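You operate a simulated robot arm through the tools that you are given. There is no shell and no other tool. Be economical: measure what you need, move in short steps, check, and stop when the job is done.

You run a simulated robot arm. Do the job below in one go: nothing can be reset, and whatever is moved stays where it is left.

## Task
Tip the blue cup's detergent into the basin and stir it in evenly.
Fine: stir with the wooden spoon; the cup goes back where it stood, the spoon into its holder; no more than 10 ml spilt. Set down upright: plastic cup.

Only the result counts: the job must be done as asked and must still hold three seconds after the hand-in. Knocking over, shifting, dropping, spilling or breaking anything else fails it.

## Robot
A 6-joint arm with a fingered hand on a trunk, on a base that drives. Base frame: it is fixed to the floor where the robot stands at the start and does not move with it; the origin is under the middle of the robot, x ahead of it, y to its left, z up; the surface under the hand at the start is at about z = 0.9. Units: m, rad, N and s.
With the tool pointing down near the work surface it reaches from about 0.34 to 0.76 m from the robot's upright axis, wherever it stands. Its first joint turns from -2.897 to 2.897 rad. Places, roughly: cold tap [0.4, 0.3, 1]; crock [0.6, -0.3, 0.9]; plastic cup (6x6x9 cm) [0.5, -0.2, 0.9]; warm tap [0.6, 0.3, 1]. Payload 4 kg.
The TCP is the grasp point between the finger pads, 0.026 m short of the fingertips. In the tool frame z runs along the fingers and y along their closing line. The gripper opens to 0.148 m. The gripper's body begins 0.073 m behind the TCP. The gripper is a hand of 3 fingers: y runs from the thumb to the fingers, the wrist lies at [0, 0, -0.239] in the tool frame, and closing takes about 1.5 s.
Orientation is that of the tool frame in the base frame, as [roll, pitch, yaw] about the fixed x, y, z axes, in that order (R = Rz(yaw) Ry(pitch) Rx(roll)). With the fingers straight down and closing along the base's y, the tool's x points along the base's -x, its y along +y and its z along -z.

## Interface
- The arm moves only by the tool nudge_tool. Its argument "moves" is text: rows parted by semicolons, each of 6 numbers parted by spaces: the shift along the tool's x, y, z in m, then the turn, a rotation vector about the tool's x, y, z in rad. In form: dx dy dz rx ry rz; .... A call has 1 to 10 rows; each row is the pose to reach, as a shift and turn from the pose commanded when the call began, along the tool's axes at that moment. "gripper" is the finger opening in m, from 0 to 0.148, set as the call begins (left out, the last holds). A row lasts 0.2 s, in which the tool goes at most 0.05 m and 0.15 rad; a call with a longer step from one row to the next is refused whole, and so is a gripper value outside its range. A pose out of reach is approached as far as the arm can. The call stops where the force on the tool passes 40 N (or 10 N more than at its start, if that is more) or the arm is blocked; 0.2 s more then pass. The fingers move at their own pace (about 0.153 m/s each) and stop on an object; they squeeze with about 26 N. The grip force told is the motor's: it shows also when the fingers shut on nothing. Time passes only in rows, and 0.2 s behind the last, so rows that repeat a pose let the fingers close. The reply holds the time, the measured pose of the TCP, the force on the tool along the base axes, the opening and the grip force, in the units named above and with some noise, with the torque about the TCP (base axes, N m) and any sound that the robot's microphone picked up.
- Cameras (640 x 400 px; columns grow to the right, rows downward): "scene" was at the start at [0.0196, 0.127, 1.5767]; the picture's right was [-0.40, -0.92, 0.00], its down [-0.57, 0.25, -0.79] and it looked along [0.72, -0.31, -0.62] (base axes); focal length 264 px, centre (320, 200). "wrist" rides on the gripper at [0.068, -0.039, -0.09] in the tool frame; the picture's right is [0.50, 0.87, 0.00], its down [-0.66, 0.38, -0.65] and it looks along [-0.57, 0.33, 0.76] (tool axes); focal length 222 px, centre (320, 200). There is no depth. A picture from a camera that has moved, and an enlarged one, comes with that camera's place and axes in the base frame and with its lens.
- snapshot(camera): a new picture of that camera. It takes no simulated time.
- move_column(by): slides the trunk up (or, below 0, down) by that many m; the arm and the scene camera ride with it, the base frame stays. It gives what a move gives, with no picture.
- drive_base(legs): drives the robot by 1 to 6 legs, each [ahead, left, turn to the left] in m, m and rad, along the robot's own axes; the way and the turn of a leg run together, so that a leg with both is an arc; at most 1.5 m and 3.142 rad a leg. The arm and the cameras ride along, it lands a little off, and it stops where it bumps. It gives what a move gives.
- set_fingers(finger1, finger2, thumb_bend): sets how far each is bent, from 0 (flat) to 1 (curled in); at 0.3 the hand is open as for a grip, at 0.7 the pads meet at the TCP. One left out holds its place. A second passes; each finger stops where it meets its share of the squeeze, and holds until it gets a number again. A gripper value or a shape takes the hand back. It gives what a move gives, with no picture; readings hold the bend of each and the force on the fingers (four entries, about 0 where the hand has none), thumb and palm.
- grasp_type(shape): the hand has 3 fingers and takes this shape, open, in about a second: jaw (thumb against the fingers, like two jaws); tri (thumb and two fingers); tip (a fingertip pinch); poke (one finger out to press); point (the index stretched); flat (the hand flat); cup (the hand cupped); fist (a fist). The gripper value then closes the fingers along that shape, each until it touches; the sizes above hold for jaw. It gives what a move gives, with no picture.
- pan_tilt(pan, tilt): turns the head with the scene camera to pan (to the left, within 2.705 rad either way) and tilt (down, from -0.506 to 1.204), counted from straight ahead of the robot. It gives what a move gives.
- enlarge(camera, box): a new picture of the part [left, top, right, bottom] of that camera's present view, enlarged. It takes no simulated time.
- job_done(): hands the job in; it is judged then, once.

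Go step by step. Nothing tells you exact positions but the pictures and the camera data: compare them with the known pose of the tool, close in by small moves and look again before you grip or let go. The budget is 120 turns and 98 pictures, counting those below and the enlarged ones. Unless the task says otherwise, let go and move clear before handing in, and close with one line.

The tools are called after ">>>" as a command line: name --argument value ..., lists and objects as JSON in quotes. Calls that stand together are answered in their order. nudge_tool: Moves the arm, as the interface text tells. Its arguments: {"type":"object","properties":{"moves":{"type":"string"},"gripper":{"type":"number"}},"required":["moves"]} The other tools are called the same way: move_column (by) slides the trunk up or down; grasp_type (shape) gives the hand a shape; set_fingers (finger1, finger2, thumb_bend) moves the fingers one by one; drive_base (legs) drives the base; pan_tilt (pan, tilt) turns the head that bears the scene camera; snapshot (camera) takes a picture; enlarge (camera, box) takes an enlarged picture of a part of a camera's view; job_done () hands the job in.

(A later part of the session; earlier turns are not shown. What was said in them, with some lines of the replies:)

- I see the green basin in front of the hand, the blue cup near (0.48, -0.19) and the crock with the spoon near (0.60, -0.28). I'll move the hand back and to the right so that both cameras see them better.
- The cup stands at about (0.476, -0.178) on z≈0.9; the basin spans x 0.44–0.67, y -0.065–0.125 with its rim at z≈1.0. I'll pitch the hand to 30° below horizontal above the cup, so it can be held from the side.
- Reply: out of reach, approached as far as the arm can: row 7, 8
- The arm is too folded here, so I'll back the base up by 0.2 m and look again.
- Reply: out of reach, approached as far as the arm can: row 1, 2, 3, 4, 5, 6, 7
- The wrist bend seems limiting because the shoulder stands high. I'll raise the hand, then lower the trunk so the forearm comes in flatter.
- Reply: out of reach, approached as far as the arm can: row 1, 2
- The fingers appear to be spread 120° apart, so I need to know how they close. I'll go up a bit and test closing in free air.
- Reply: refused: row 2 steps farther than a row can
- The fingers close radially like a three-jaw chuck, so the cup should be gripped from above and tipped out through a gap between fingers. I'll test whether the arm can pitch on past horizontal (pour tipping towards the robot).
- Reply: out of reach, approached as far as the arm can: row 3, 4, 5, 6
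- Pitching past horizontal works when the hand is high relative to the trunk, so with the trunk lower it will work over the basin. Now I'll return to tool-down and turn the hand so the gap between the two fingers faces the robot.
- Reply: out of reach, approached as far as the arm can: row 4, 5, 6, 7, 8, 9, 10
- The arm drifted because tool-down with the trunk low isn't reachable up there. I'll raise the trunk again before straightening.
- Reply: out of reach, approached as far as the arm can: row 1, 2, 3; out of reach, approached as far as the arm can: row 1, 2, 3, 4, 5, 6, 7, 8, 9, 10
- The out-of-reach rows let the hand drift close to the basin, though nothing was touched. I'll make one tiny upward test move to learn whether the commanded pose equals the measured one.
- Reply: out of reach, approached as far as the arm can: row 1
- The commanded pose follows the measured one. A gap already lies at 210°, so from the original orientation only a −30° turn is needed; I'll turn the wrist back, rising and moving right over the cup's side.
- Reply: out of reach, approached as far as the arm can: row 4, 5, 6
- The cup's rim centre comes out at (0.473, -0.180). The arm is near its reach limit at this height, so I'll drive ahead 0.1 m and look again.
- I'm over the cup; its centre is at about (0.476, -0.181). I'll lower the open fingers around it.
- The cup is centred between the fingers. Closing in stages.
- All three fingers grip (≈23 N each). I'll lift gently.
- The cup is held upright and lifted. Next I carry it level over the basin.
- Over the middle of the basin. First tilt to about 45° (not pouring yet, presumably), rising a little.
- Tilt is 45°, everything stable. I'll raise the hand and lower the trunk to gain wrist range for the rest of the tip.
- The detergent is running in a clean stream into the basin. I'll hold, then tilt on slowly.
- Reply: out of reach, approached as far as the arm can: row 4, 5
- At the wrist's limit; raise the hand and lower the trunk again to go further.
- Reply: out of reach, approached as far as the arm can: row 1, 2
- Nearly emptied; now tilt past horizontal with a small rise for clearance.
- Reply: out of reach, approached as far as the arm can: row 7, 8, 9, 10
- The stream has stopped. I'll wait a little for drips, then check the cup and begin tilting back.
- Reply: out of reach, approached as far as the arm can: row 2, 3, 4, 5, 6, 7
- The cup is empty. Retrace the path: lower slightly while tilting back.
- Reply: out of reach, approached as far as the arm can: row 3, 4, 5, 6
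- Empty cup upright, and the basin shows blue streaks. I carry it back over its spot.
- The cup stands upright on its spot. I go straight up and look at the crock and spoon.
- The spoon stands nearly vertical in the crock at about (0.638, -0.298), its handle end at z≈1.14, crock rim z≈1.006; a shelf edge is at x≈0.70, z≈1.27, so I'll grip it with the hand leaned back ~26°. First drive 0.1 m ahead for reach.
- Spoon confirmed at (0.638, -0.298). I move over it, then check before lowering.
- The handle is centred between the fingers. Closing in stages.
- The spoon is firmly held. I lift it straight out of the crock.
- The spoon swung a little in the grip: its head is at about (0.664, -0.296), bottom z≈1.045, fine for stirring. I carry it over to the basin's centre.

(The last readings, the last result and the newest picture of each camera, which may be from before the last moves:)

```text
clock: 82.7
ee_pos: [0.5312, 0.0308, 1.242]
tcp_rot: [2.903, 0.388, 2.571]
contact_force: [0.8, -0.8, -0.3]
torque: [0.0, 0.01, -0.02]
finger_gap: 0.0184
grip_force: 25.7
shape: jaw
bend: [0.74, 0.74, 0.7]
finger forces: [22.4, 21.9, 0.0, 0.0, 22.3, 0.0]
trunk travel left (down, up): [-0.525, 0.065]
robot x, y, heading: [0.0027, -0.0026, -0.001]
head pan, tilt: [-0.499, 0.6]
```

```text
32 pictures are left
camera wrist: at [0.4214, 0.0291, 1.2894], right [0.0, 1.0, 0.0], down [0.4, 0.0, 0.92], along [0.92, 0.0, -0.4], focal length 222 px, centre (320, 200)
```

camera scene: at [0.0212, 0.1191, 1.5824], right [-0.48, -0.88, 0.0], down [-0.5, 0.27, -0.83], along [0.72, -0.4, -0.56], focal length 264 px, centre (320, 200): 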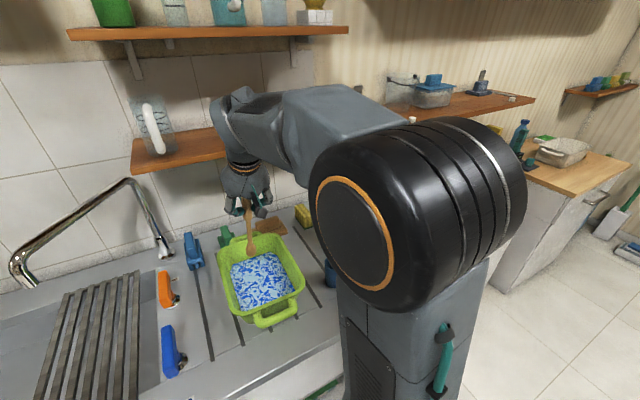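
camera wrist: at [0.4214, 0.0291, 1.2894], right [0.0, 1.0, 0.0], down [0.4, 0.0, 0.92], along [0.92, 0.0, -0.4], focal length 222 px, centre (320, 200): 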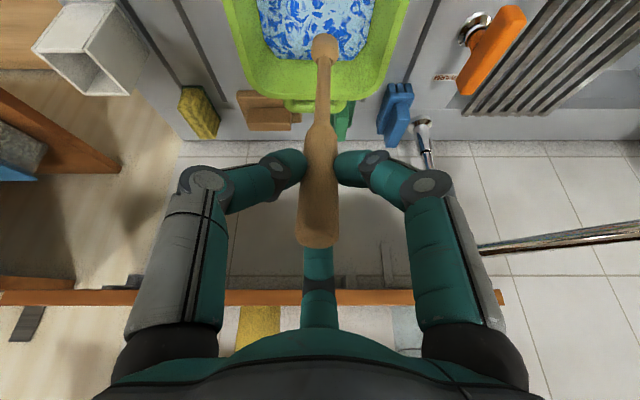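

Head is over (0.559, 0.034), mid-basin. I lower it into the water.

>>> nudge_tool --moves "0.0094 -0.0054 0.0225 0 0 0; 0.0188 -0.0109 0.045 0 0 0; 0.0283 -0.0163 0.0675 0 0 0; 0.0377 -0.0217 0.09 0 0 0; 0.0433 -0.025 0.1035 0 0 0; 0.0452 -0.0261 0.108 0 0 0; 0.0452 -0.0261 0.108 0 0 0"

>>> snapshot --camera "wrist"

>>> enlarge --camera "scene" --box '[190, 160, 340, 340]'

```text
clock: 84.3
ee_pos: [0.5286, 0.0295, 1.1206]
tcp_rot: [2.902, 0.388, 2.57]
contact_force: [-0.4, 0.3, -0.6]
torque: [0.0, 0.01, 0.0]
finger_gap: 0.0183
grip_force: 26.3
shape: jaw
bend: [0.74, 0.74, 0.7]
finger forces: [22.4, 21.9, 0.1, 0.1, 22.5, 0.1]
trunk travel left (down, up): [-0.525, 0.065]
robot x, y, heading: [-0.0013, 0.0017, -0.003]
head pan, tilt: [-0.499, 0.6]
```

```text
31 pictures are left
camera wrist: at [0.4204, 0.0296, 1.168], right [0.0, 1.0, 0.0], down [0.4, 0.0, 0.92], along [0.92, 0.0, -0.4], focal length 222 px, centre (320, 200)
```

wrist: 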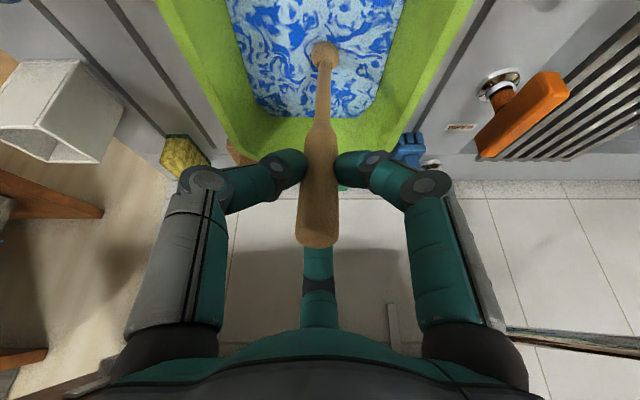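

```text
2.22 times, centred on (265, 250) of scene
camera zoom: at [0.0214, 0.1189, 1.5824], right [-0.48, -0.88, 0.0], down [-0.5, 0.27, -0.83], along [0.72, -0.4, -0.56], focal length 586 px, centre (442, 89)
```

zoom: 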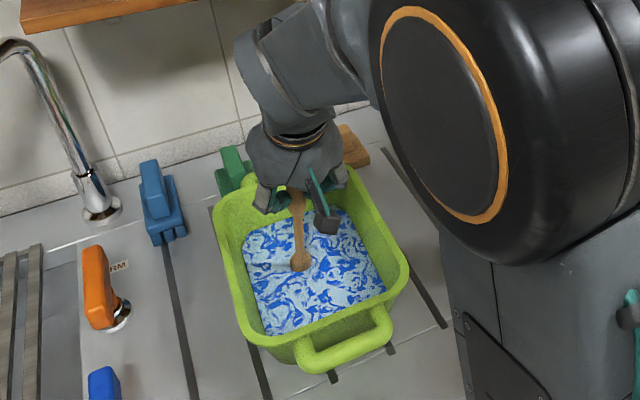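

The head just touches the water (surface ≈0.935). I lower another 12 mm and stir one gentle ellipse.

>>> nudge_tool --moves "-0.0198 0.0057 0.023 0 0 0; -0.0333 0.0274 0.0339 0 0 0; -0.0072 0.0365 0.0252 0 0 0; 0.0226 0.0251 0.0099 0 0 0; 0.0474 0.0049 -0.0053 0 0 0; 0.0554 -0.0262 -0.0162 0 0 0; 0.0375 -0.0482 -0.014 0 0 0; 0.0051 -0.0503 -0.0009 0 0 0; -0.0248 -0.0353 0.0152 0 0 0; -0.0455 -0.0118 0.0295 0 0 0"

>>> snapshot --camera "wrist"

>>> enlarge --camera "scene" --box '[190, 160, 340, 340]'

```text
clock: 86.5
ee_pos: [0.5757, -0.0015, 1.1083]
tcp_rot: [2.901, 0.387, 2.571]
contact_force: [0.6, -0.3, -1.1]
torque: [0.02, 0.02, -0.02]
finger_gap: 0.0184
grip_force: 25.7
shape: jaw
bend: [0.74, 0.74, 0.7]
finger forces: [22.4, 22.1, 0.1, 0.1, 22.4, 0.0]
trunk travel left (down, up): [-0.525, 0.065]
robot x, y, heading: [0.0039, 0.001, -0.001]
head pan, tilt: [-0.499, 0.6]
```

```text
29 pictures are left
camera wrist: at [0.4653, -0.0026, 1.1546], right [0.0, 1.0, 0.0], down [0.4, 0.0, 0.92], along [0.92, 0.0, -0.4], focal length 222 px, centre (320, 200)
```

wrist: 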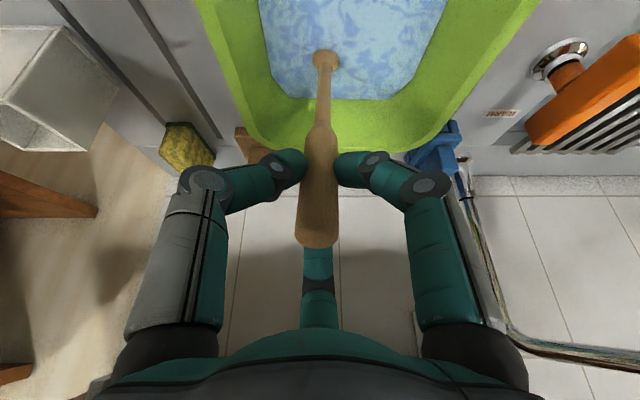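

```text
2.22 times, centred on (265, 250) of scene
camera zoom: at [0.0214, 0.1189, 1.5824], right [-0.48, -0.88, 0.0], down [-0.5, 0.27, -0.83], along [0.72, -0.4, -0.56], focal length 586 px, centre (442, 89)
```

zoom: 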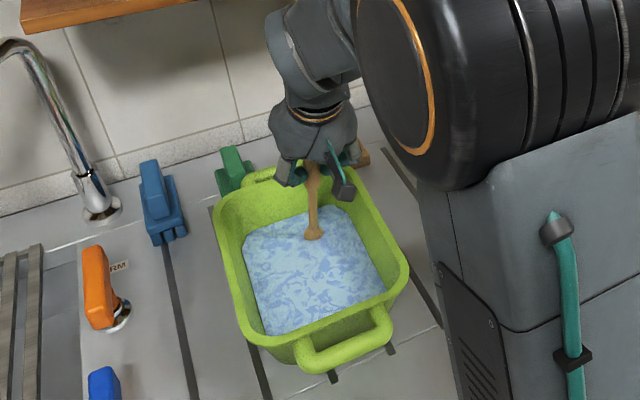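

The streaks are blending quickly with no splash. I do two more laps.

>>> nudge_tool --moves "0.0122 0.0391 0.0044 0 0 0; 0.0383 0.0483 -0.0044 0 0 0; 0.0681 0.0369 -0.0196 0 0 0; 0.0929 0.0168 -0.0348 0 0 0; 0.1009 -0.0144 -0.0457 0 0 0; 0.083 -0.0363 -0.0435 0 0 0; 0.0506 -0.0384 -0.0305 0 0 0; 0.0207 -0.0236 -0.0144 0 0 0; 0 0 0 0 0 0"

>>> nudge_tool --moves "0.0122 0.0391 0.0044 0 0 0; 0.0383 0.0483 -0.0044 0 0 0; 0.0681 0.0369 -0.0196 0 0 0; 0.0929 0.0168 -0.0348 0 0 0; 0.1009 -0.0144 -0.0457 0 0 0; 0.083 -0.0363 -0.0435 0 0 0; 0.0506 -0.0384 -0.0305 0 0 0; 0.0207 -0.0236 -0.0144 0 0 0; 0.0 0.0 0.0 0 0 0; 0.0422 0.0137 -0.0144 0 0 0"

>>> enlarge --camera "scene" --box '[190, 160, 340, 340]'

```text
clock: 88.5
ee_pos: [0.574, -0.0027, 1.1095]
tcp_rot: [2.902, 0.389, 2.571]
contact_force: [-0.2, -0.6, 0.1]
torque: [-0.01, 0.06, 0.01]
finger_gap: 0.0185
grip_force: 25.8
shape: jaw
bend: [0.74, 0.74, 0.7]
finger forces: [22.3, 22.2, 0.1, 0.2, 22.5, 0.1]
trunk travel left (down, up): [-0.525, 0.065]
robot x, y, heading: [0.0039, 0.0034, -0.001]
head pan, tilt: [-0.499, 0.6]
```

```text
clock: 90.7
ee_pos: [0.5387, 0.0288, 1.1104]
tcp_rot: [2.902, 0.388, 2.571]
contact_force: [0.0, 0.5, 0.1]
torque: [0.02, 0.02, 0.0]
finger_gap: 0.0185
grip_force: 26.0
shape: jaw
bend: [0.74, 0.74, 0.7]
finger forces: [22.3, 22.0, 0.1, 0.0, 22.4, 0.0]
trunk travel left (down, up): [-0.525, 0.065]
robot x, y, heading: [0.0041, 0.0017, -0.003]
head pan, tilt: [-0.499, 0.6]
```

```text
2.22 times, centred on (265, 250) of scene
camera zoom: at [0.0214, 0.1189, 1.5824], right [-0.48, -0.88, 0.0], down [-0.5, 0.27, -0.82], along [0.72, -0.4, -0.57], focal length 586 px, centre (442, 89)
```

zoom: 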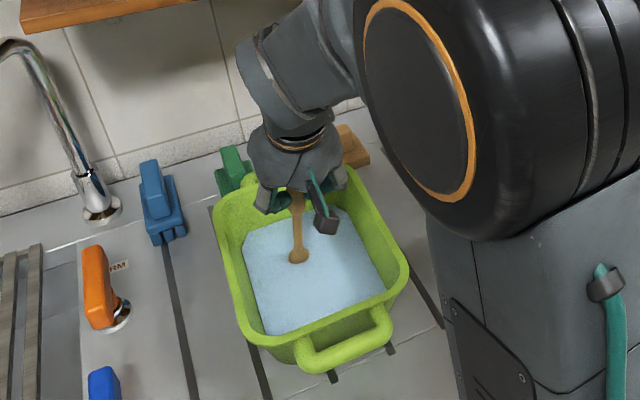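

The water already looks uniform; one more lap the other way for good measure.

>>> nudge_tool --moves "-0.0306 -0.017 0.0087 0 0 0; -0.0083 -0.0414 -0.0065 0 0 0; 0.0225 -0.0511 -0.0218 0 0 0; 0.0521 -0.0358 -0.0305 0 0 0; 0.0539 -0.0057 -0.0239 0 0 0; 0.0337 0.0187 -0.0096 0 0 0; 0.0033 0.0328 0.0065 0 0 0; -0.0287 0.0223 0.0174 0 0 0; 0 0 0 0 0 0; 0 0 0 0 0 0"

>>> nudge_tool --moves "-0.0094 0.0054 -0.0225 0 0 0; -0.0188 0.0109 -0.045 0 0 0; -0.0188 0.0109 -0.045 0 0 0; -0.0188 0.0109 -0.045 0 0 0; -0.0188 0.0109 -0.045 0 0 0; -0.0188 0.0109 -0.045 0 0 0; -0.0283 0.0163 -0.0675 0 0 0; -0.0377 0.0217 -0.09 0 0 0; -0.0484 0.0279 -0.1156 0 0 0; -0.0484 0.0279 -0.1156 0 0 0"

>>> snapshot --camera "wrist"

>>> snapshot --camera "scene"

```text
clock: 92.9
ee_pos: [0.5385, 0.0275, 1.1065]
tcp_rot: [2.903, 0.386, 2.57]
contact_force: [-0.3, 0.8, -0.4]
torque: [-0.01, 0.02, -0.02]
finger_gap: 0.0181
grip_force: 25.8
shape: jaw
bend: [0.74, 0.74, 0.7]
finger forces: [22.3, 22.0, 0.1, 0.0, 22.6, 0.0]
trunk travel left (down, up): [-0.525, 0.065]
robot x, y, heading: [0.0013, 0.0014, -0.004]
head pan, tilt: [-0.499, 0.6]
```

```text
clock: 95.1
ee_pos: [0.54, 0.0291, 1.2359]
tcp_rot: [2.901, 0.387, 2.572]
contact_force: [-0.2, -0.1, -0.3]
torque: [0.02, 0.03, 0.01]
finger_gap: 0.0182
grip_force: 26.1
shape: jaw
bend: [0.74, 0.74, 0.7]
finger forces: [22.4, 21.9, 0.0, 0.0, 22.5, 0.1]
trunk travel left (down, up): [-0.525, 0.065]
robot x, y, heading: [0.0023, -0.0041, -0.001]
head pan, tilt: [-0.499, 0.6]
```

```text
26 pictures are left
camera wrist: at [0.4306, 0.0283, 1.2832], right [0.0, 1.0, 0.0], down [0.4, 0.0, 0.92], along [0.92, 0.0, -0.4], focal length 222 px, centre (320, 200)
```

wrist: 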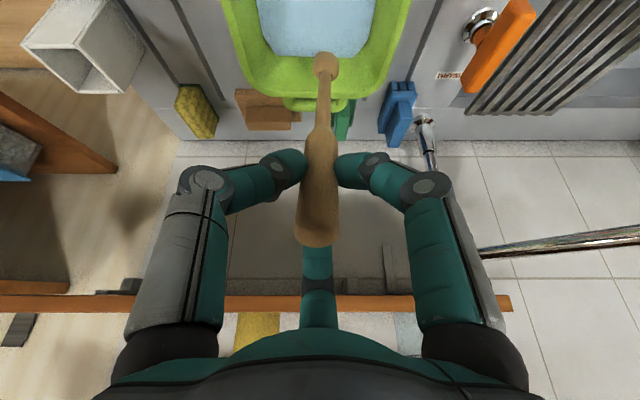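

```text
25 pictures are left
camera scene: at [0.0213, 0.1189, 1.5824], right [-0.48, -0.88, 0.0], down [-0.5, 0.27, -0.83], along [0.72, -0.4, -0.56], focal length 264 px, centre (320, 200)
```

scene: 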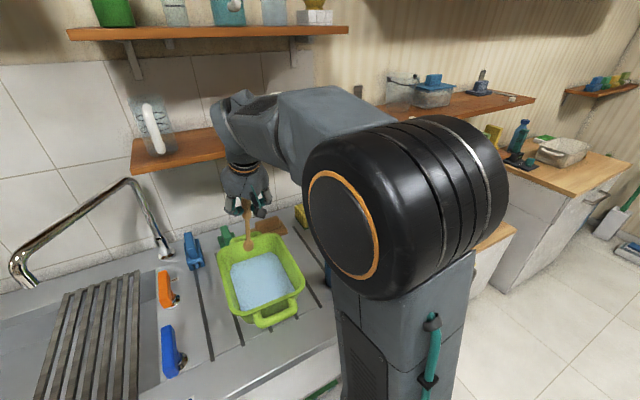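

The water is even. The spoon head leans forward about 15° now, so I pitch the hand back a little to bring the spoon near vertical, then carry it over the crock.

>>> nudge_tool --moves "-0.002 0.001 -0.0045 0.0375 0.065 0; -0.0038 0.0022 -0.009 0.075 0.13 0; -0.0038 0.0022 -0.009 0.075 0.13 0"

>>> nudge_tool --moves "-0.0227 -0.0252 0.0022 0 0 0; -0.0479 -0.0532 0.0046 0 0 0; -0.0757 -0.084 0.0073 0 0 0; -0.101 -0.112 0.0097 0 0 0; -0.1262 -0.14 0.0122 0 0 0; -0.1514 -0.168 0.0146 0 0 0; -0.1767 -0.196 0.017 0 0 0; -0.202 -0.224 0.0195 0 0 0; -0.2272 -0.2521 0.0219 0 0 0; -0.2272 -0.2521 0.0219 0 0 0"

>>> snapshot --camera "wrist"

>>> enlarge --camera "scene" --box '[290, 110, 390, 260]'

```text
clock: 95.9
ee_pos: [0.5403, 0.0297, 1.2462]
tcp_rot: [2.985, 0.261, 2.597]
contact_force: [-0.5, 1.0, -0.9]
torque: [0.01, 0.0, -0.02]
finger_gap: 0.0183
grip_force: 26.6
shape: jaw
bend: [0.74, 0.74, 0.7]
finger forces: [22.3, 22.0, 0.1, 0.1, 22.6, 0.0]
trunk travel left (down, up): [-0.525, 0.065]
robot x, y, heading: [0.0015, 0.001, -0.003]
head pan, tilt: [-0.499, 0.6]
```

```text
clock: 98.1
ee_pos: [0.6156, -0.302, 1.2452]
tcp_rot: [2.985, 0.259, 2.6]
contact_force: [-0.2, 0.5, -0.4]
torque: [0.04, -0.03, 0.03]
finger_gap: 0.0181
grip_force: 26.0
shape: jaw
bend: [0.74, 0.74, 0.7]
finger forces: [22.1, 22.1, 0.0, 0.0, 22.7, 0.1]
trunk travel left (down, up): [-0.525, 0.065]
robot x, y, heading: [0.0009, 0.0012, -0.003]
head pan, tilt: [-0.499, 0.6]
```

```text
24 pictures are left
camera wrist: at [0.5143, -0.3032, 1.3088], right [0.0, 1.0, 0.0], down [0.53, 0.0, 0.85], along [0.85, 0.0, -0.53], focal length 222 px, centre (320, 200)
```

wrist: 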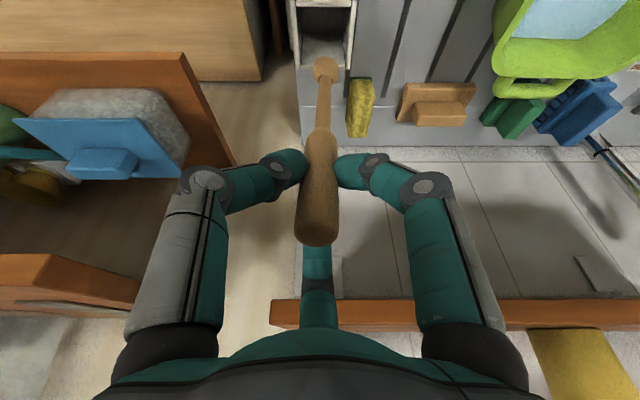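

```text
2.67 times, centred on (340, 185) of scene
camera zoom: at [0.0215, 0.1185, 1.5824], right [-0.48, -0.88, 0.0], down [-0.5, 0.27, -0.82], along [0.72, -0.4, -0.57], focal length 703 px, centre (267, 240)
```

zoom: 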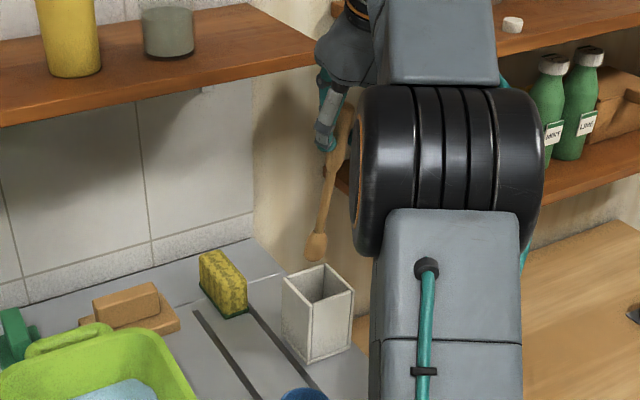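

>>> enlarge --camera "wrist" --box '[265, 0, 385, 120]'

```text
3.33 times, centred on (325, 60) of wrist
camera zoom: at [0.5143, -0.3032, 1.3088], right [0.0, 1.0, 0.0], down [0.53, 0.0, 0.85], along [0.85, 0.0, -0.53], focal length 740 px, centre (303, 667)
```

zoom: 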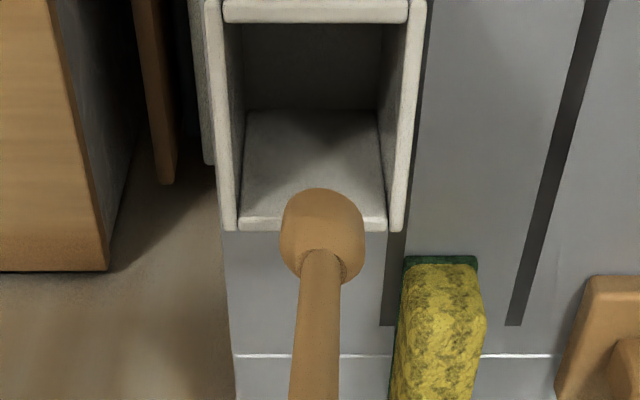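

Head is at (0.645, -0.297), the crock's centre at about (0.634, -0.298). I shift 10 mm towards me, lower 5 cm and check.

>>> nudge_tool --moves "0.0083 -0.0048 -0.003 0 0 0; 0.0083 -0.0048 -0.003 0 0 0; 0.0134 -0.0078 0.016 0 0 0; 0.0185 -0.0107 0.0352 0 0 0; 0.0211 -0.0122 0.0447 0 0 0; 0.0211 -0.0122 0.0447 0 0 0"

>>> enlarge --camera "wrist" --box '[265, 0, 385, 120]'

>>> enlarge --camera "scene" --box '[290, 130, 390, 260]'

```text
clock: 99.5
ee_pos: [0.6048, -0.3016, 1.1968]
tcp_rot: [2.987, 0.261, 2.599]
contact_force: [-0.1, -0.2, 1.0]
torque: [0.02, 0.01, -0.01]
finger_gap: 0.0183
grip_force: 26.1
shape: jaw
bend: [0.74, 0.74, 0.7]
finger forces: [22.1, 21.9, 0.1, 0.1, 22.6, 0.0]
trunk travel left (down, up): [-0.525, 0.065]
robot x, y, heading: [0.0029, 0.0021, -0.002]
head pan, tilt: [-0.499, 0.6]
```

```text
3.33 times, centred on (325, 60) of wrist
camera zoom: at [0.5034, -0.3025, 1.2602], right [0.0, 1.0, 0.0], down [0.53, 0.0, 0.85], along [0.85, 0.0, -0.53], focal length 740 px, centre (303, 667)
```

zoom: 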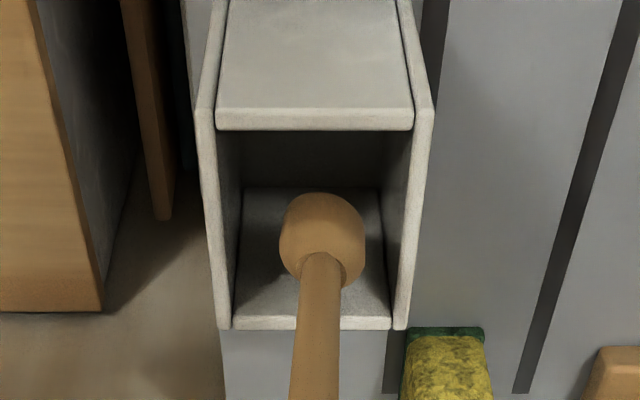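

```text
3.08 times, centred on (340, 195) of scene
camera zoom: at [0.0214, 0.1188, 1.5824], right [-0.48, -0.88, 0.0], down [-0.5, 0.27, -0.83], along [0.72, -0.4, -0.56], focal length 811 px, centre (258, 215)
```

zoom: 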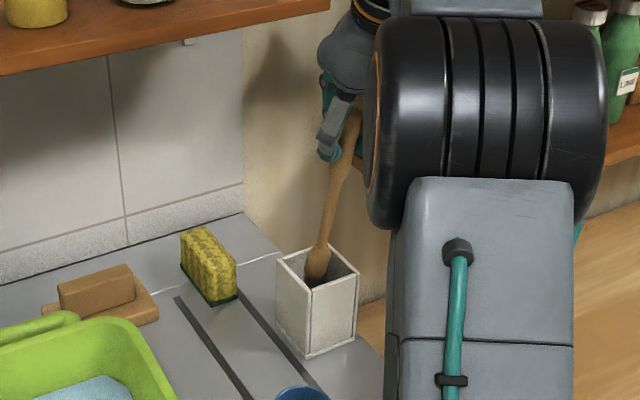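

The head is inside the crock's opening, well centred. I go on down.

>>> nudge_tool --moves "0.005 -0.003 0.019 0 0 0; 0.0102 -0.0059 0.0382 0 0 0; 0.0154 -0.0089 0.0573 0 0 0; 0.0179 -0.0104 0.0669 0 0 0; 0.0179 -0.0104 0.0669 0 0 0"

>>> snapshot --camera "wrist"

>>> enlarge --camera "scene" --box '[290, 130, 390, 260]'

```text
clock: 100.7
ee_pos: [0.6057, -0.3006, 1.1248]
tcp_rot: [2.987, 0.26, 2.599]
contact_force: [-0.5, -0.3, 0.1]
torque: [0.03, -0.01, 0.03]
finger_gap: 0.0182
grip_force: 25.7
shape: jaw
bend: [0.74, 0.74, 0.7]
finger forces: [22.2, 22.1, 0.1, 0.0, 22.7, 0.0]
trunk travel left (down, up): [-0.525, 0.065]
robot x, y, heading: [0.001, 0.0006, -0.001]
head pan, tilt: [-0.499, 0.6]
```

```text
19 pictures are left
camera wrist: at [0.5041, -0.302, 1.1894], right [0.0, 1.0, 0.0], down [0.53, 0.0, 0.85], along [0.85, 0.0, -0.53], focal length 222 px, centre (320, 200)
```

wrist: 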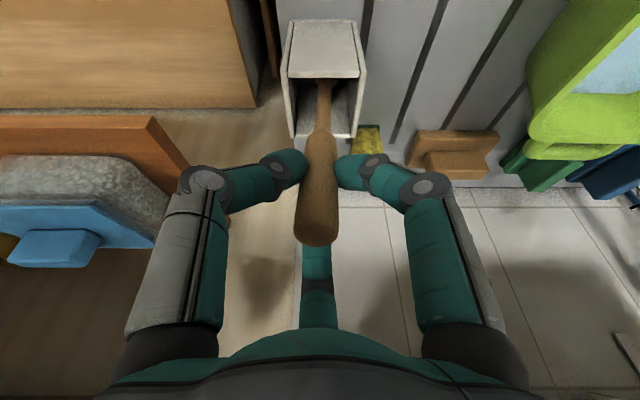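

```text
3.08 times, centred on (340, 195) of scene
camera zoom: at [0.0214, 0.1188, 1.5824], right [-0.48, -0.88, 0.0], down [-0.5, 0.27, -0.83], along [0.72, -0.4, -0.56], focal length 811 px, centre (258, 215)
```

zoom: 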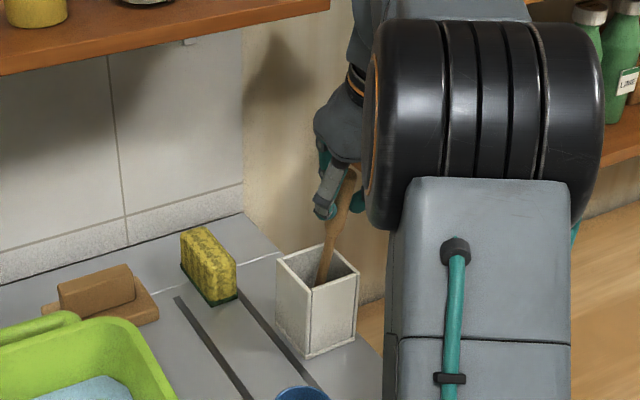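

The spoon is in. I straighten it to near vertical about its head and lower the last few millimetres.

>>> nudge_tool --moves "-0.006 0.0035 0.002 0.02 0.035 0; -0.0121 0.007 0.0043 0.04 0.069 0; -0.0182 0.0105 0.0065 0.06 0.104 0; -0.0182 0.0105 0.0065 0.06 0.104 0; -0.0172 0.0099 0.0103 0.06 0.104 0; -0.0167 0.0096 0.0122 0.06 0.104 0; -0.0167 0.0096 0.0122 0.06 0.104 0"

>>> snapshot --camera "wrist"

>>> enlarge --camera "scene" --box '[290, 130, 390, 260]'

```text
clock: 102.3
ee_pos: [0.6281, -0.3015, 1.1201]
tcp_rot: [3.05, 0.158, 2.612]
contact_force: [0.9, 0.4, -0.1]
torque: [0.0, 0.01, -0.03]
finger_gap: 0.0182
grip_force: 26.3
shape: jaw
bend: [0.74, 0.74, 0.7]
finger forces: [22.1, 22.1, 0.1, 0.0, 22.8, 0.0]
trunk travel left (down, up): [-0.525, 0.065]
robot x, y, heading: [0.0026, 0.0016, -0.002]
head pan, tilt: [-0.499, 0.6]
```

```text
17 pictures are left
camera wrist: at [0.5345, -0.3026, 1.1955], right [0.0, 1.0, 0.0], down [0.63, 0.0, 0.78], along [0.78, 0.0, -0.63], focal length 222 px, centre (320, 200)
```

wrist: 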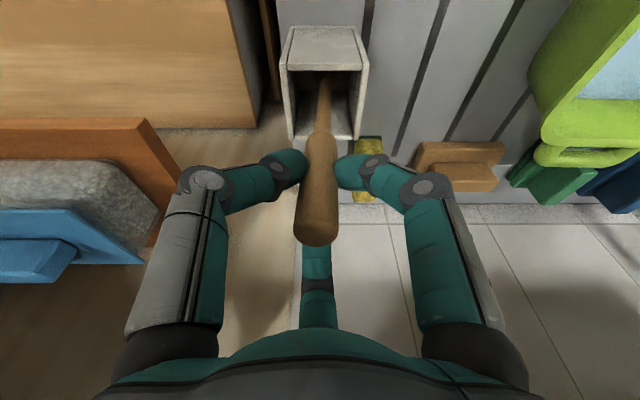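

```text
3.08 times, centred on (340, 195) of scene
camera zoom: at [0.0214, 0.1188, 1.5824], right [-0.48, -0.88, 0.0], down [-0.5, 0.27, -0.83], along [0.72, -0.4, -0.56], focal length 811 px, centre (258, 215)
```

zoom: 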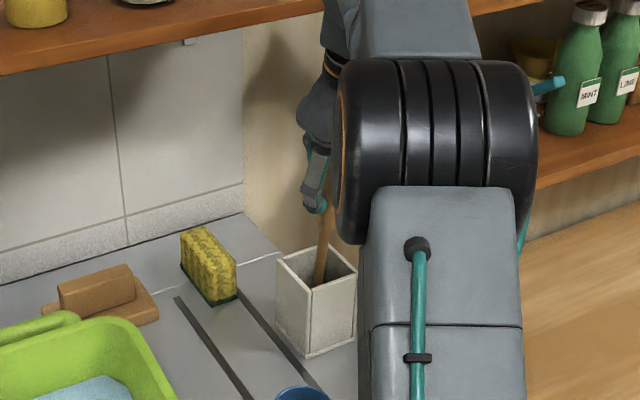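

>>> nudge_tool --moves "0.0005 -0.0003 0.003 0 0 0; 0.0009 -0.0005 0.0059 0 0 0; 0.0012 -0.0007 0.0079 0 0 0"

>>> nudge_tool --moves "0 0 0 0 0 0; 0 0 0 0 0 0; 0 0 0 0 0 0" --gripper 0.04

>>> snapshot --camera "wrist"

```text
clock: 103.1
ee_pos: [0.6269, -0.3018, 1.1124]
tcp_rot: [3.048, 0.159, 2.611]
contact_force: [0.0, -0.3, 5.3]
torque: [0.02, -0.02, 0.01]
finger_gap: 0.0185
grip_force: 26.1
shape: jaw
bend: [0.74, 0.74, 0.7]
finger forces: [22.9, 23.2, 0.0, 0.1, 23.5, 0.1]
trunk travel left (down, up): [-0.525, 0.065]
robot x, y, heading: [0.0007, -0.0015, -0.003]
head pan, tilt: [-0.499, 0.6]
```

```text
clock: 103.9
ee_pos: [0.6278, -0.3019, 1.1124]
tcp_rot: [3.05, 0.157, 2.611]
contact_force: [0.2, -0.3, 0.1]
torque: [0.03, -0.01, 0.01]
finger_gap: 0.04
grip_force: 0.0
shape: jaw
bend: [0.76, 0.76, 0.7]
finger forces: [0.0, 0.0, 0.0, 0.0, 0.0, 0.0]
trunk travel left (down, up): [-0.525, 0.065]
robot x, y, heading: [-0.0006, -0.0024, -0.007]
head pan, tilt: [-0.499, 0.6]
```

```text
15 pictures are left
camera wrist: at [0.5341, -0.3027, 1.1874], right [0.0, 1.0, 0.0], down [0.63, 0.0, 0.78], along [0.78, 0.0, -0.63], focal length 222 px, centre (320, 200)
```

wrist: 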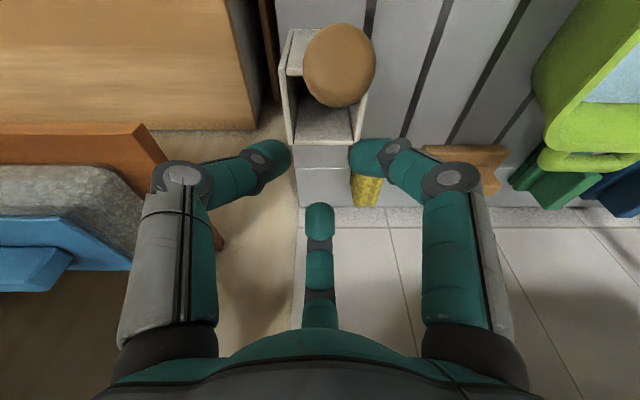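

On release the spoon leaned back against the crock's near rim, still standing in it. I look before clearing the fingers.

>>> enlarge --camera "scene" --box '[290, 130, 390, 260]'

>>> nudge_tool --moves "0 0 0 0 0 0; 0 0 0 0 0 0; 0 0 0 0 0 0" --gripper 0.12

>>> snapshot --camera "wrist"

```text
3.08 times, centred on (340, 195) of scene
camera zoom: at [0.0214, 0.1188, 1.5824], right [-0.48, -0.88, 0.0], down [-0.5, 0.27, -0.83], along [0.72, -0.4, -0.56], focal length 811 px, centre (258, 215)
```

zoom: 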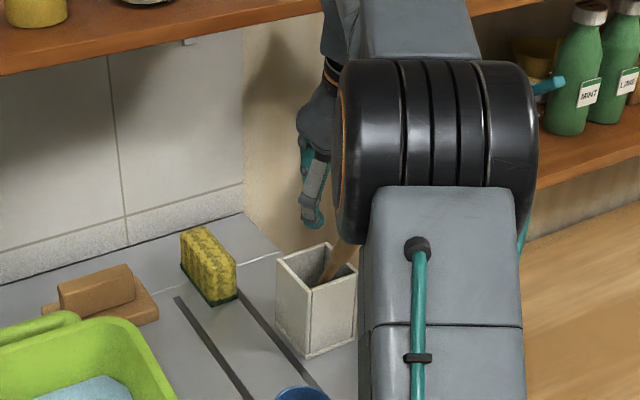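

```text
clock: 104.7
ee_pos: [0.6275, -0.3022, 1.1131]
tcp_rot: [3.05, 0.156, 2.611]
contact_force: [-0.9, -1.3, -0.2]
torque: [-0.03, -0.02, 0.03]
finger_gap: 0.1196
grip_force: 0.1
shape: jaw
bend: [0.25, 0.25, 0.46]
finger forces: [0.1, 0.0, 0.1, 0.1, 0.0, 0.0]
trunk travel left (down, up): [-0.525, 0.065]
robot x, y, heading: [0.0043, 0.0057, -0.003]
head pan, tilt: [-0.499, 0.6]
```

```text
13 pictures are left
camera wrist: at [0.5341, -0.3027, 1.1876], right [0.0, 1.0, 0.0], down [0.63, 0.0, 0.78], along [0.78, 0.0, -0.63], focal length 222 px, centre (320, 200)
```

wrist: 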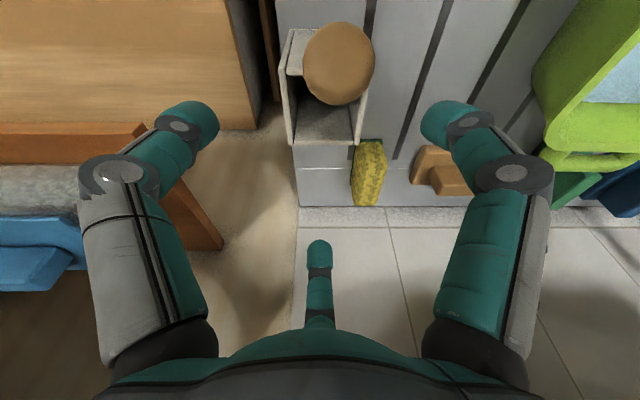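

The fingers are clear of the spoon on both sides. I rise straight up.

>>> nudge_tool --moves "-0.0047 0.0027 -0.0295 0 0 0; -0.0093 0.0054 -0.059 0 0 0; -0.014 0.008 -0.0886 0 0 0; -0.0186 0.0107 -0.118 0 0 0; -0.0186 0.0107 -0.118 0 0 0"

>>> snapshot --camera "wrist"

```text
clock: 105.9
ee_pos: [0.6268, -0.3019, 1.2321]
tcp_rot: [3.05, 0.156, 2.611]
contact_force: [0.0, 0.6, 0.3]
torque: [-0.02, -0.04, 0.02]
finger_gap: 0.1197
grip_force: 0.0
shape: jaw
bend: [0.25, 0.25, 0.46]
finger forces: [0.1, 0.0, 0.0, 0.0, 0.0, 0.1]
trunk travel left (down, up): [-0.525, 0.065]
robot x, y, heading: [0.0022, 0.0013, -0.004]
head pan, tilt: [-0.499, 0.6]
```

```text
12 pictures are left
camera wrist: at [0.5333, -0.3024, 1.3069], right [0.0, 1.0, 0.0], down [0.63, 0.0, 0.78], along [0.78, 0.0, -0.63], focal length 222 px, centre (320, 200)
```

wrist: 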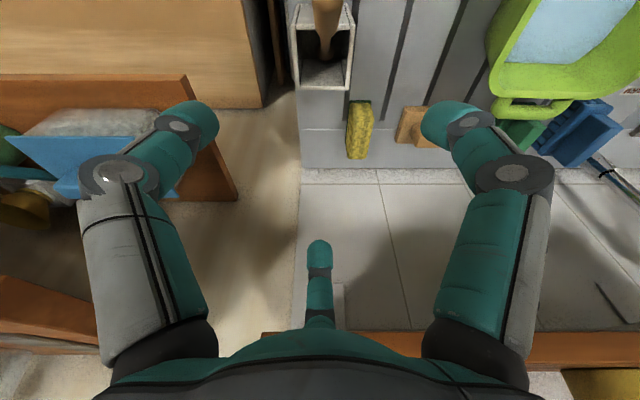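

>>> nudge_tool --moves "0.036 -0.021 -0.0075 0 0 0; 0.0725 -0.042 -0.015 0 0 0; 0.109 -0.063 -0.0225 0 0 0; 0.145 -0.0836 -0.03 0 0 0; 0.145 -0.0836 -0.03 0 0 0"

>>> snapshot --camera "wrist"

>>> snapshot --camera "scene"

```text
clock: 107.1
ee_pos: [0.4556, -0.2993, 1.2319]
tcp_rot: [3.049, 0.157, 2.61]
contact_force: [-0.5, 0.2, 0.1]
torque: [0.01, -0.02, -0.02]
finger_gap: 0.1196
grip_force: 0.0
shape: jaw
bend: [0.25, 0.25, 0.46]
finger forces: [0.1, 0.0, 0.0, 0.0, 0.0, 0.1]
trunk travel left (down, up): [-0.525, 0.065]
robot x, y, heading: [0.0035, 0.0017, -0.005]
head pan, tilt: [-0.499, 0.6]
```

```text
11 pictures are left
camera wrist: at [0.3623, -0.3012, 1.3065], right [0.0, 1.0, 0.0], down [0.63, 0.0, 0.78], along [0.78, 0.0, -0.63], focal length 222 px, centre (320, 200)
```

wrist: 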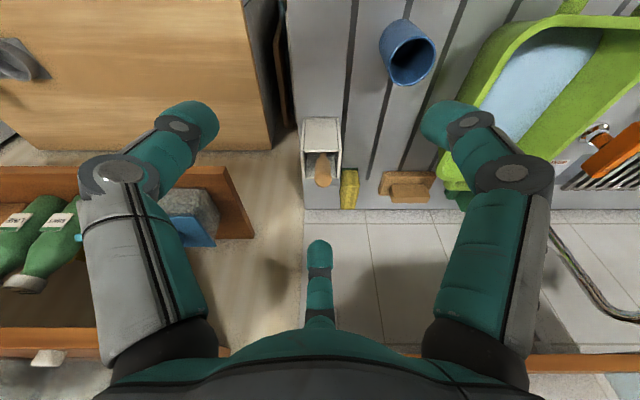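

```text
10 pictures are left
camera scene: at [0.0211, 0.1189, 1.5824], right [-0.48, -0.88, 0.0], down [-0.5, 0.27, -0.83], along [0.72, -0.4, -0.56], focal length 264 px, centre (320, 200)
```

scene: 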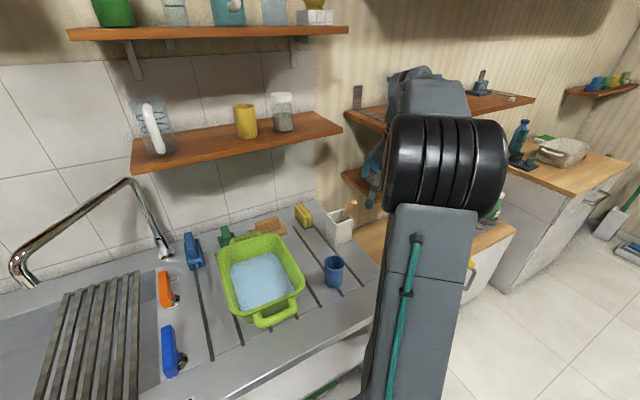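

>>> enlarge --camera "scene" --box '[200, 180, 380, 330]'

```text
2.67 times, centred on (290, 255) of scene
camera zoom: at [0.0211, 0.1189, 1.5824], right [-0.48, -0.88, 0.0], down [-0.5, 0.27, -0.83], along [0.72, -0.4, -0.56], focal length 703 px, centre (400, 53)
```

zoom: 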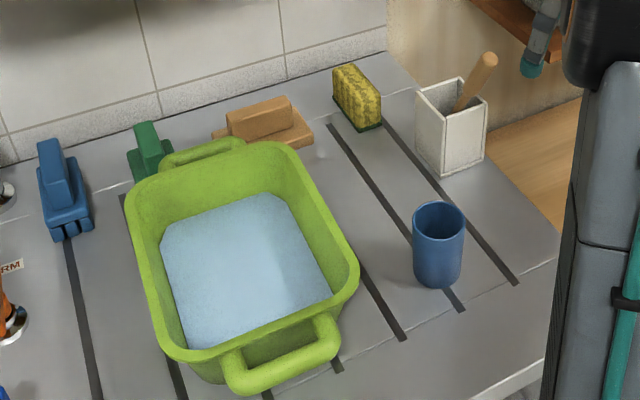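

Everything checks out in the pictures: the water is a uniform pale blue, the cup is upright where it stood, the spoon is in its crock, and the hand is clear. Handing in.

>>> job_done

```text
The job is handed in.
```

I tipped the detergent into the basin and stirred it with the wooden spoon until the water looked even. The empty cup is back upright on its spot and the spoon stands in its crock, leaning against the near rim. I saw nothing spilt beyond, at most, a possible drip near the soap.
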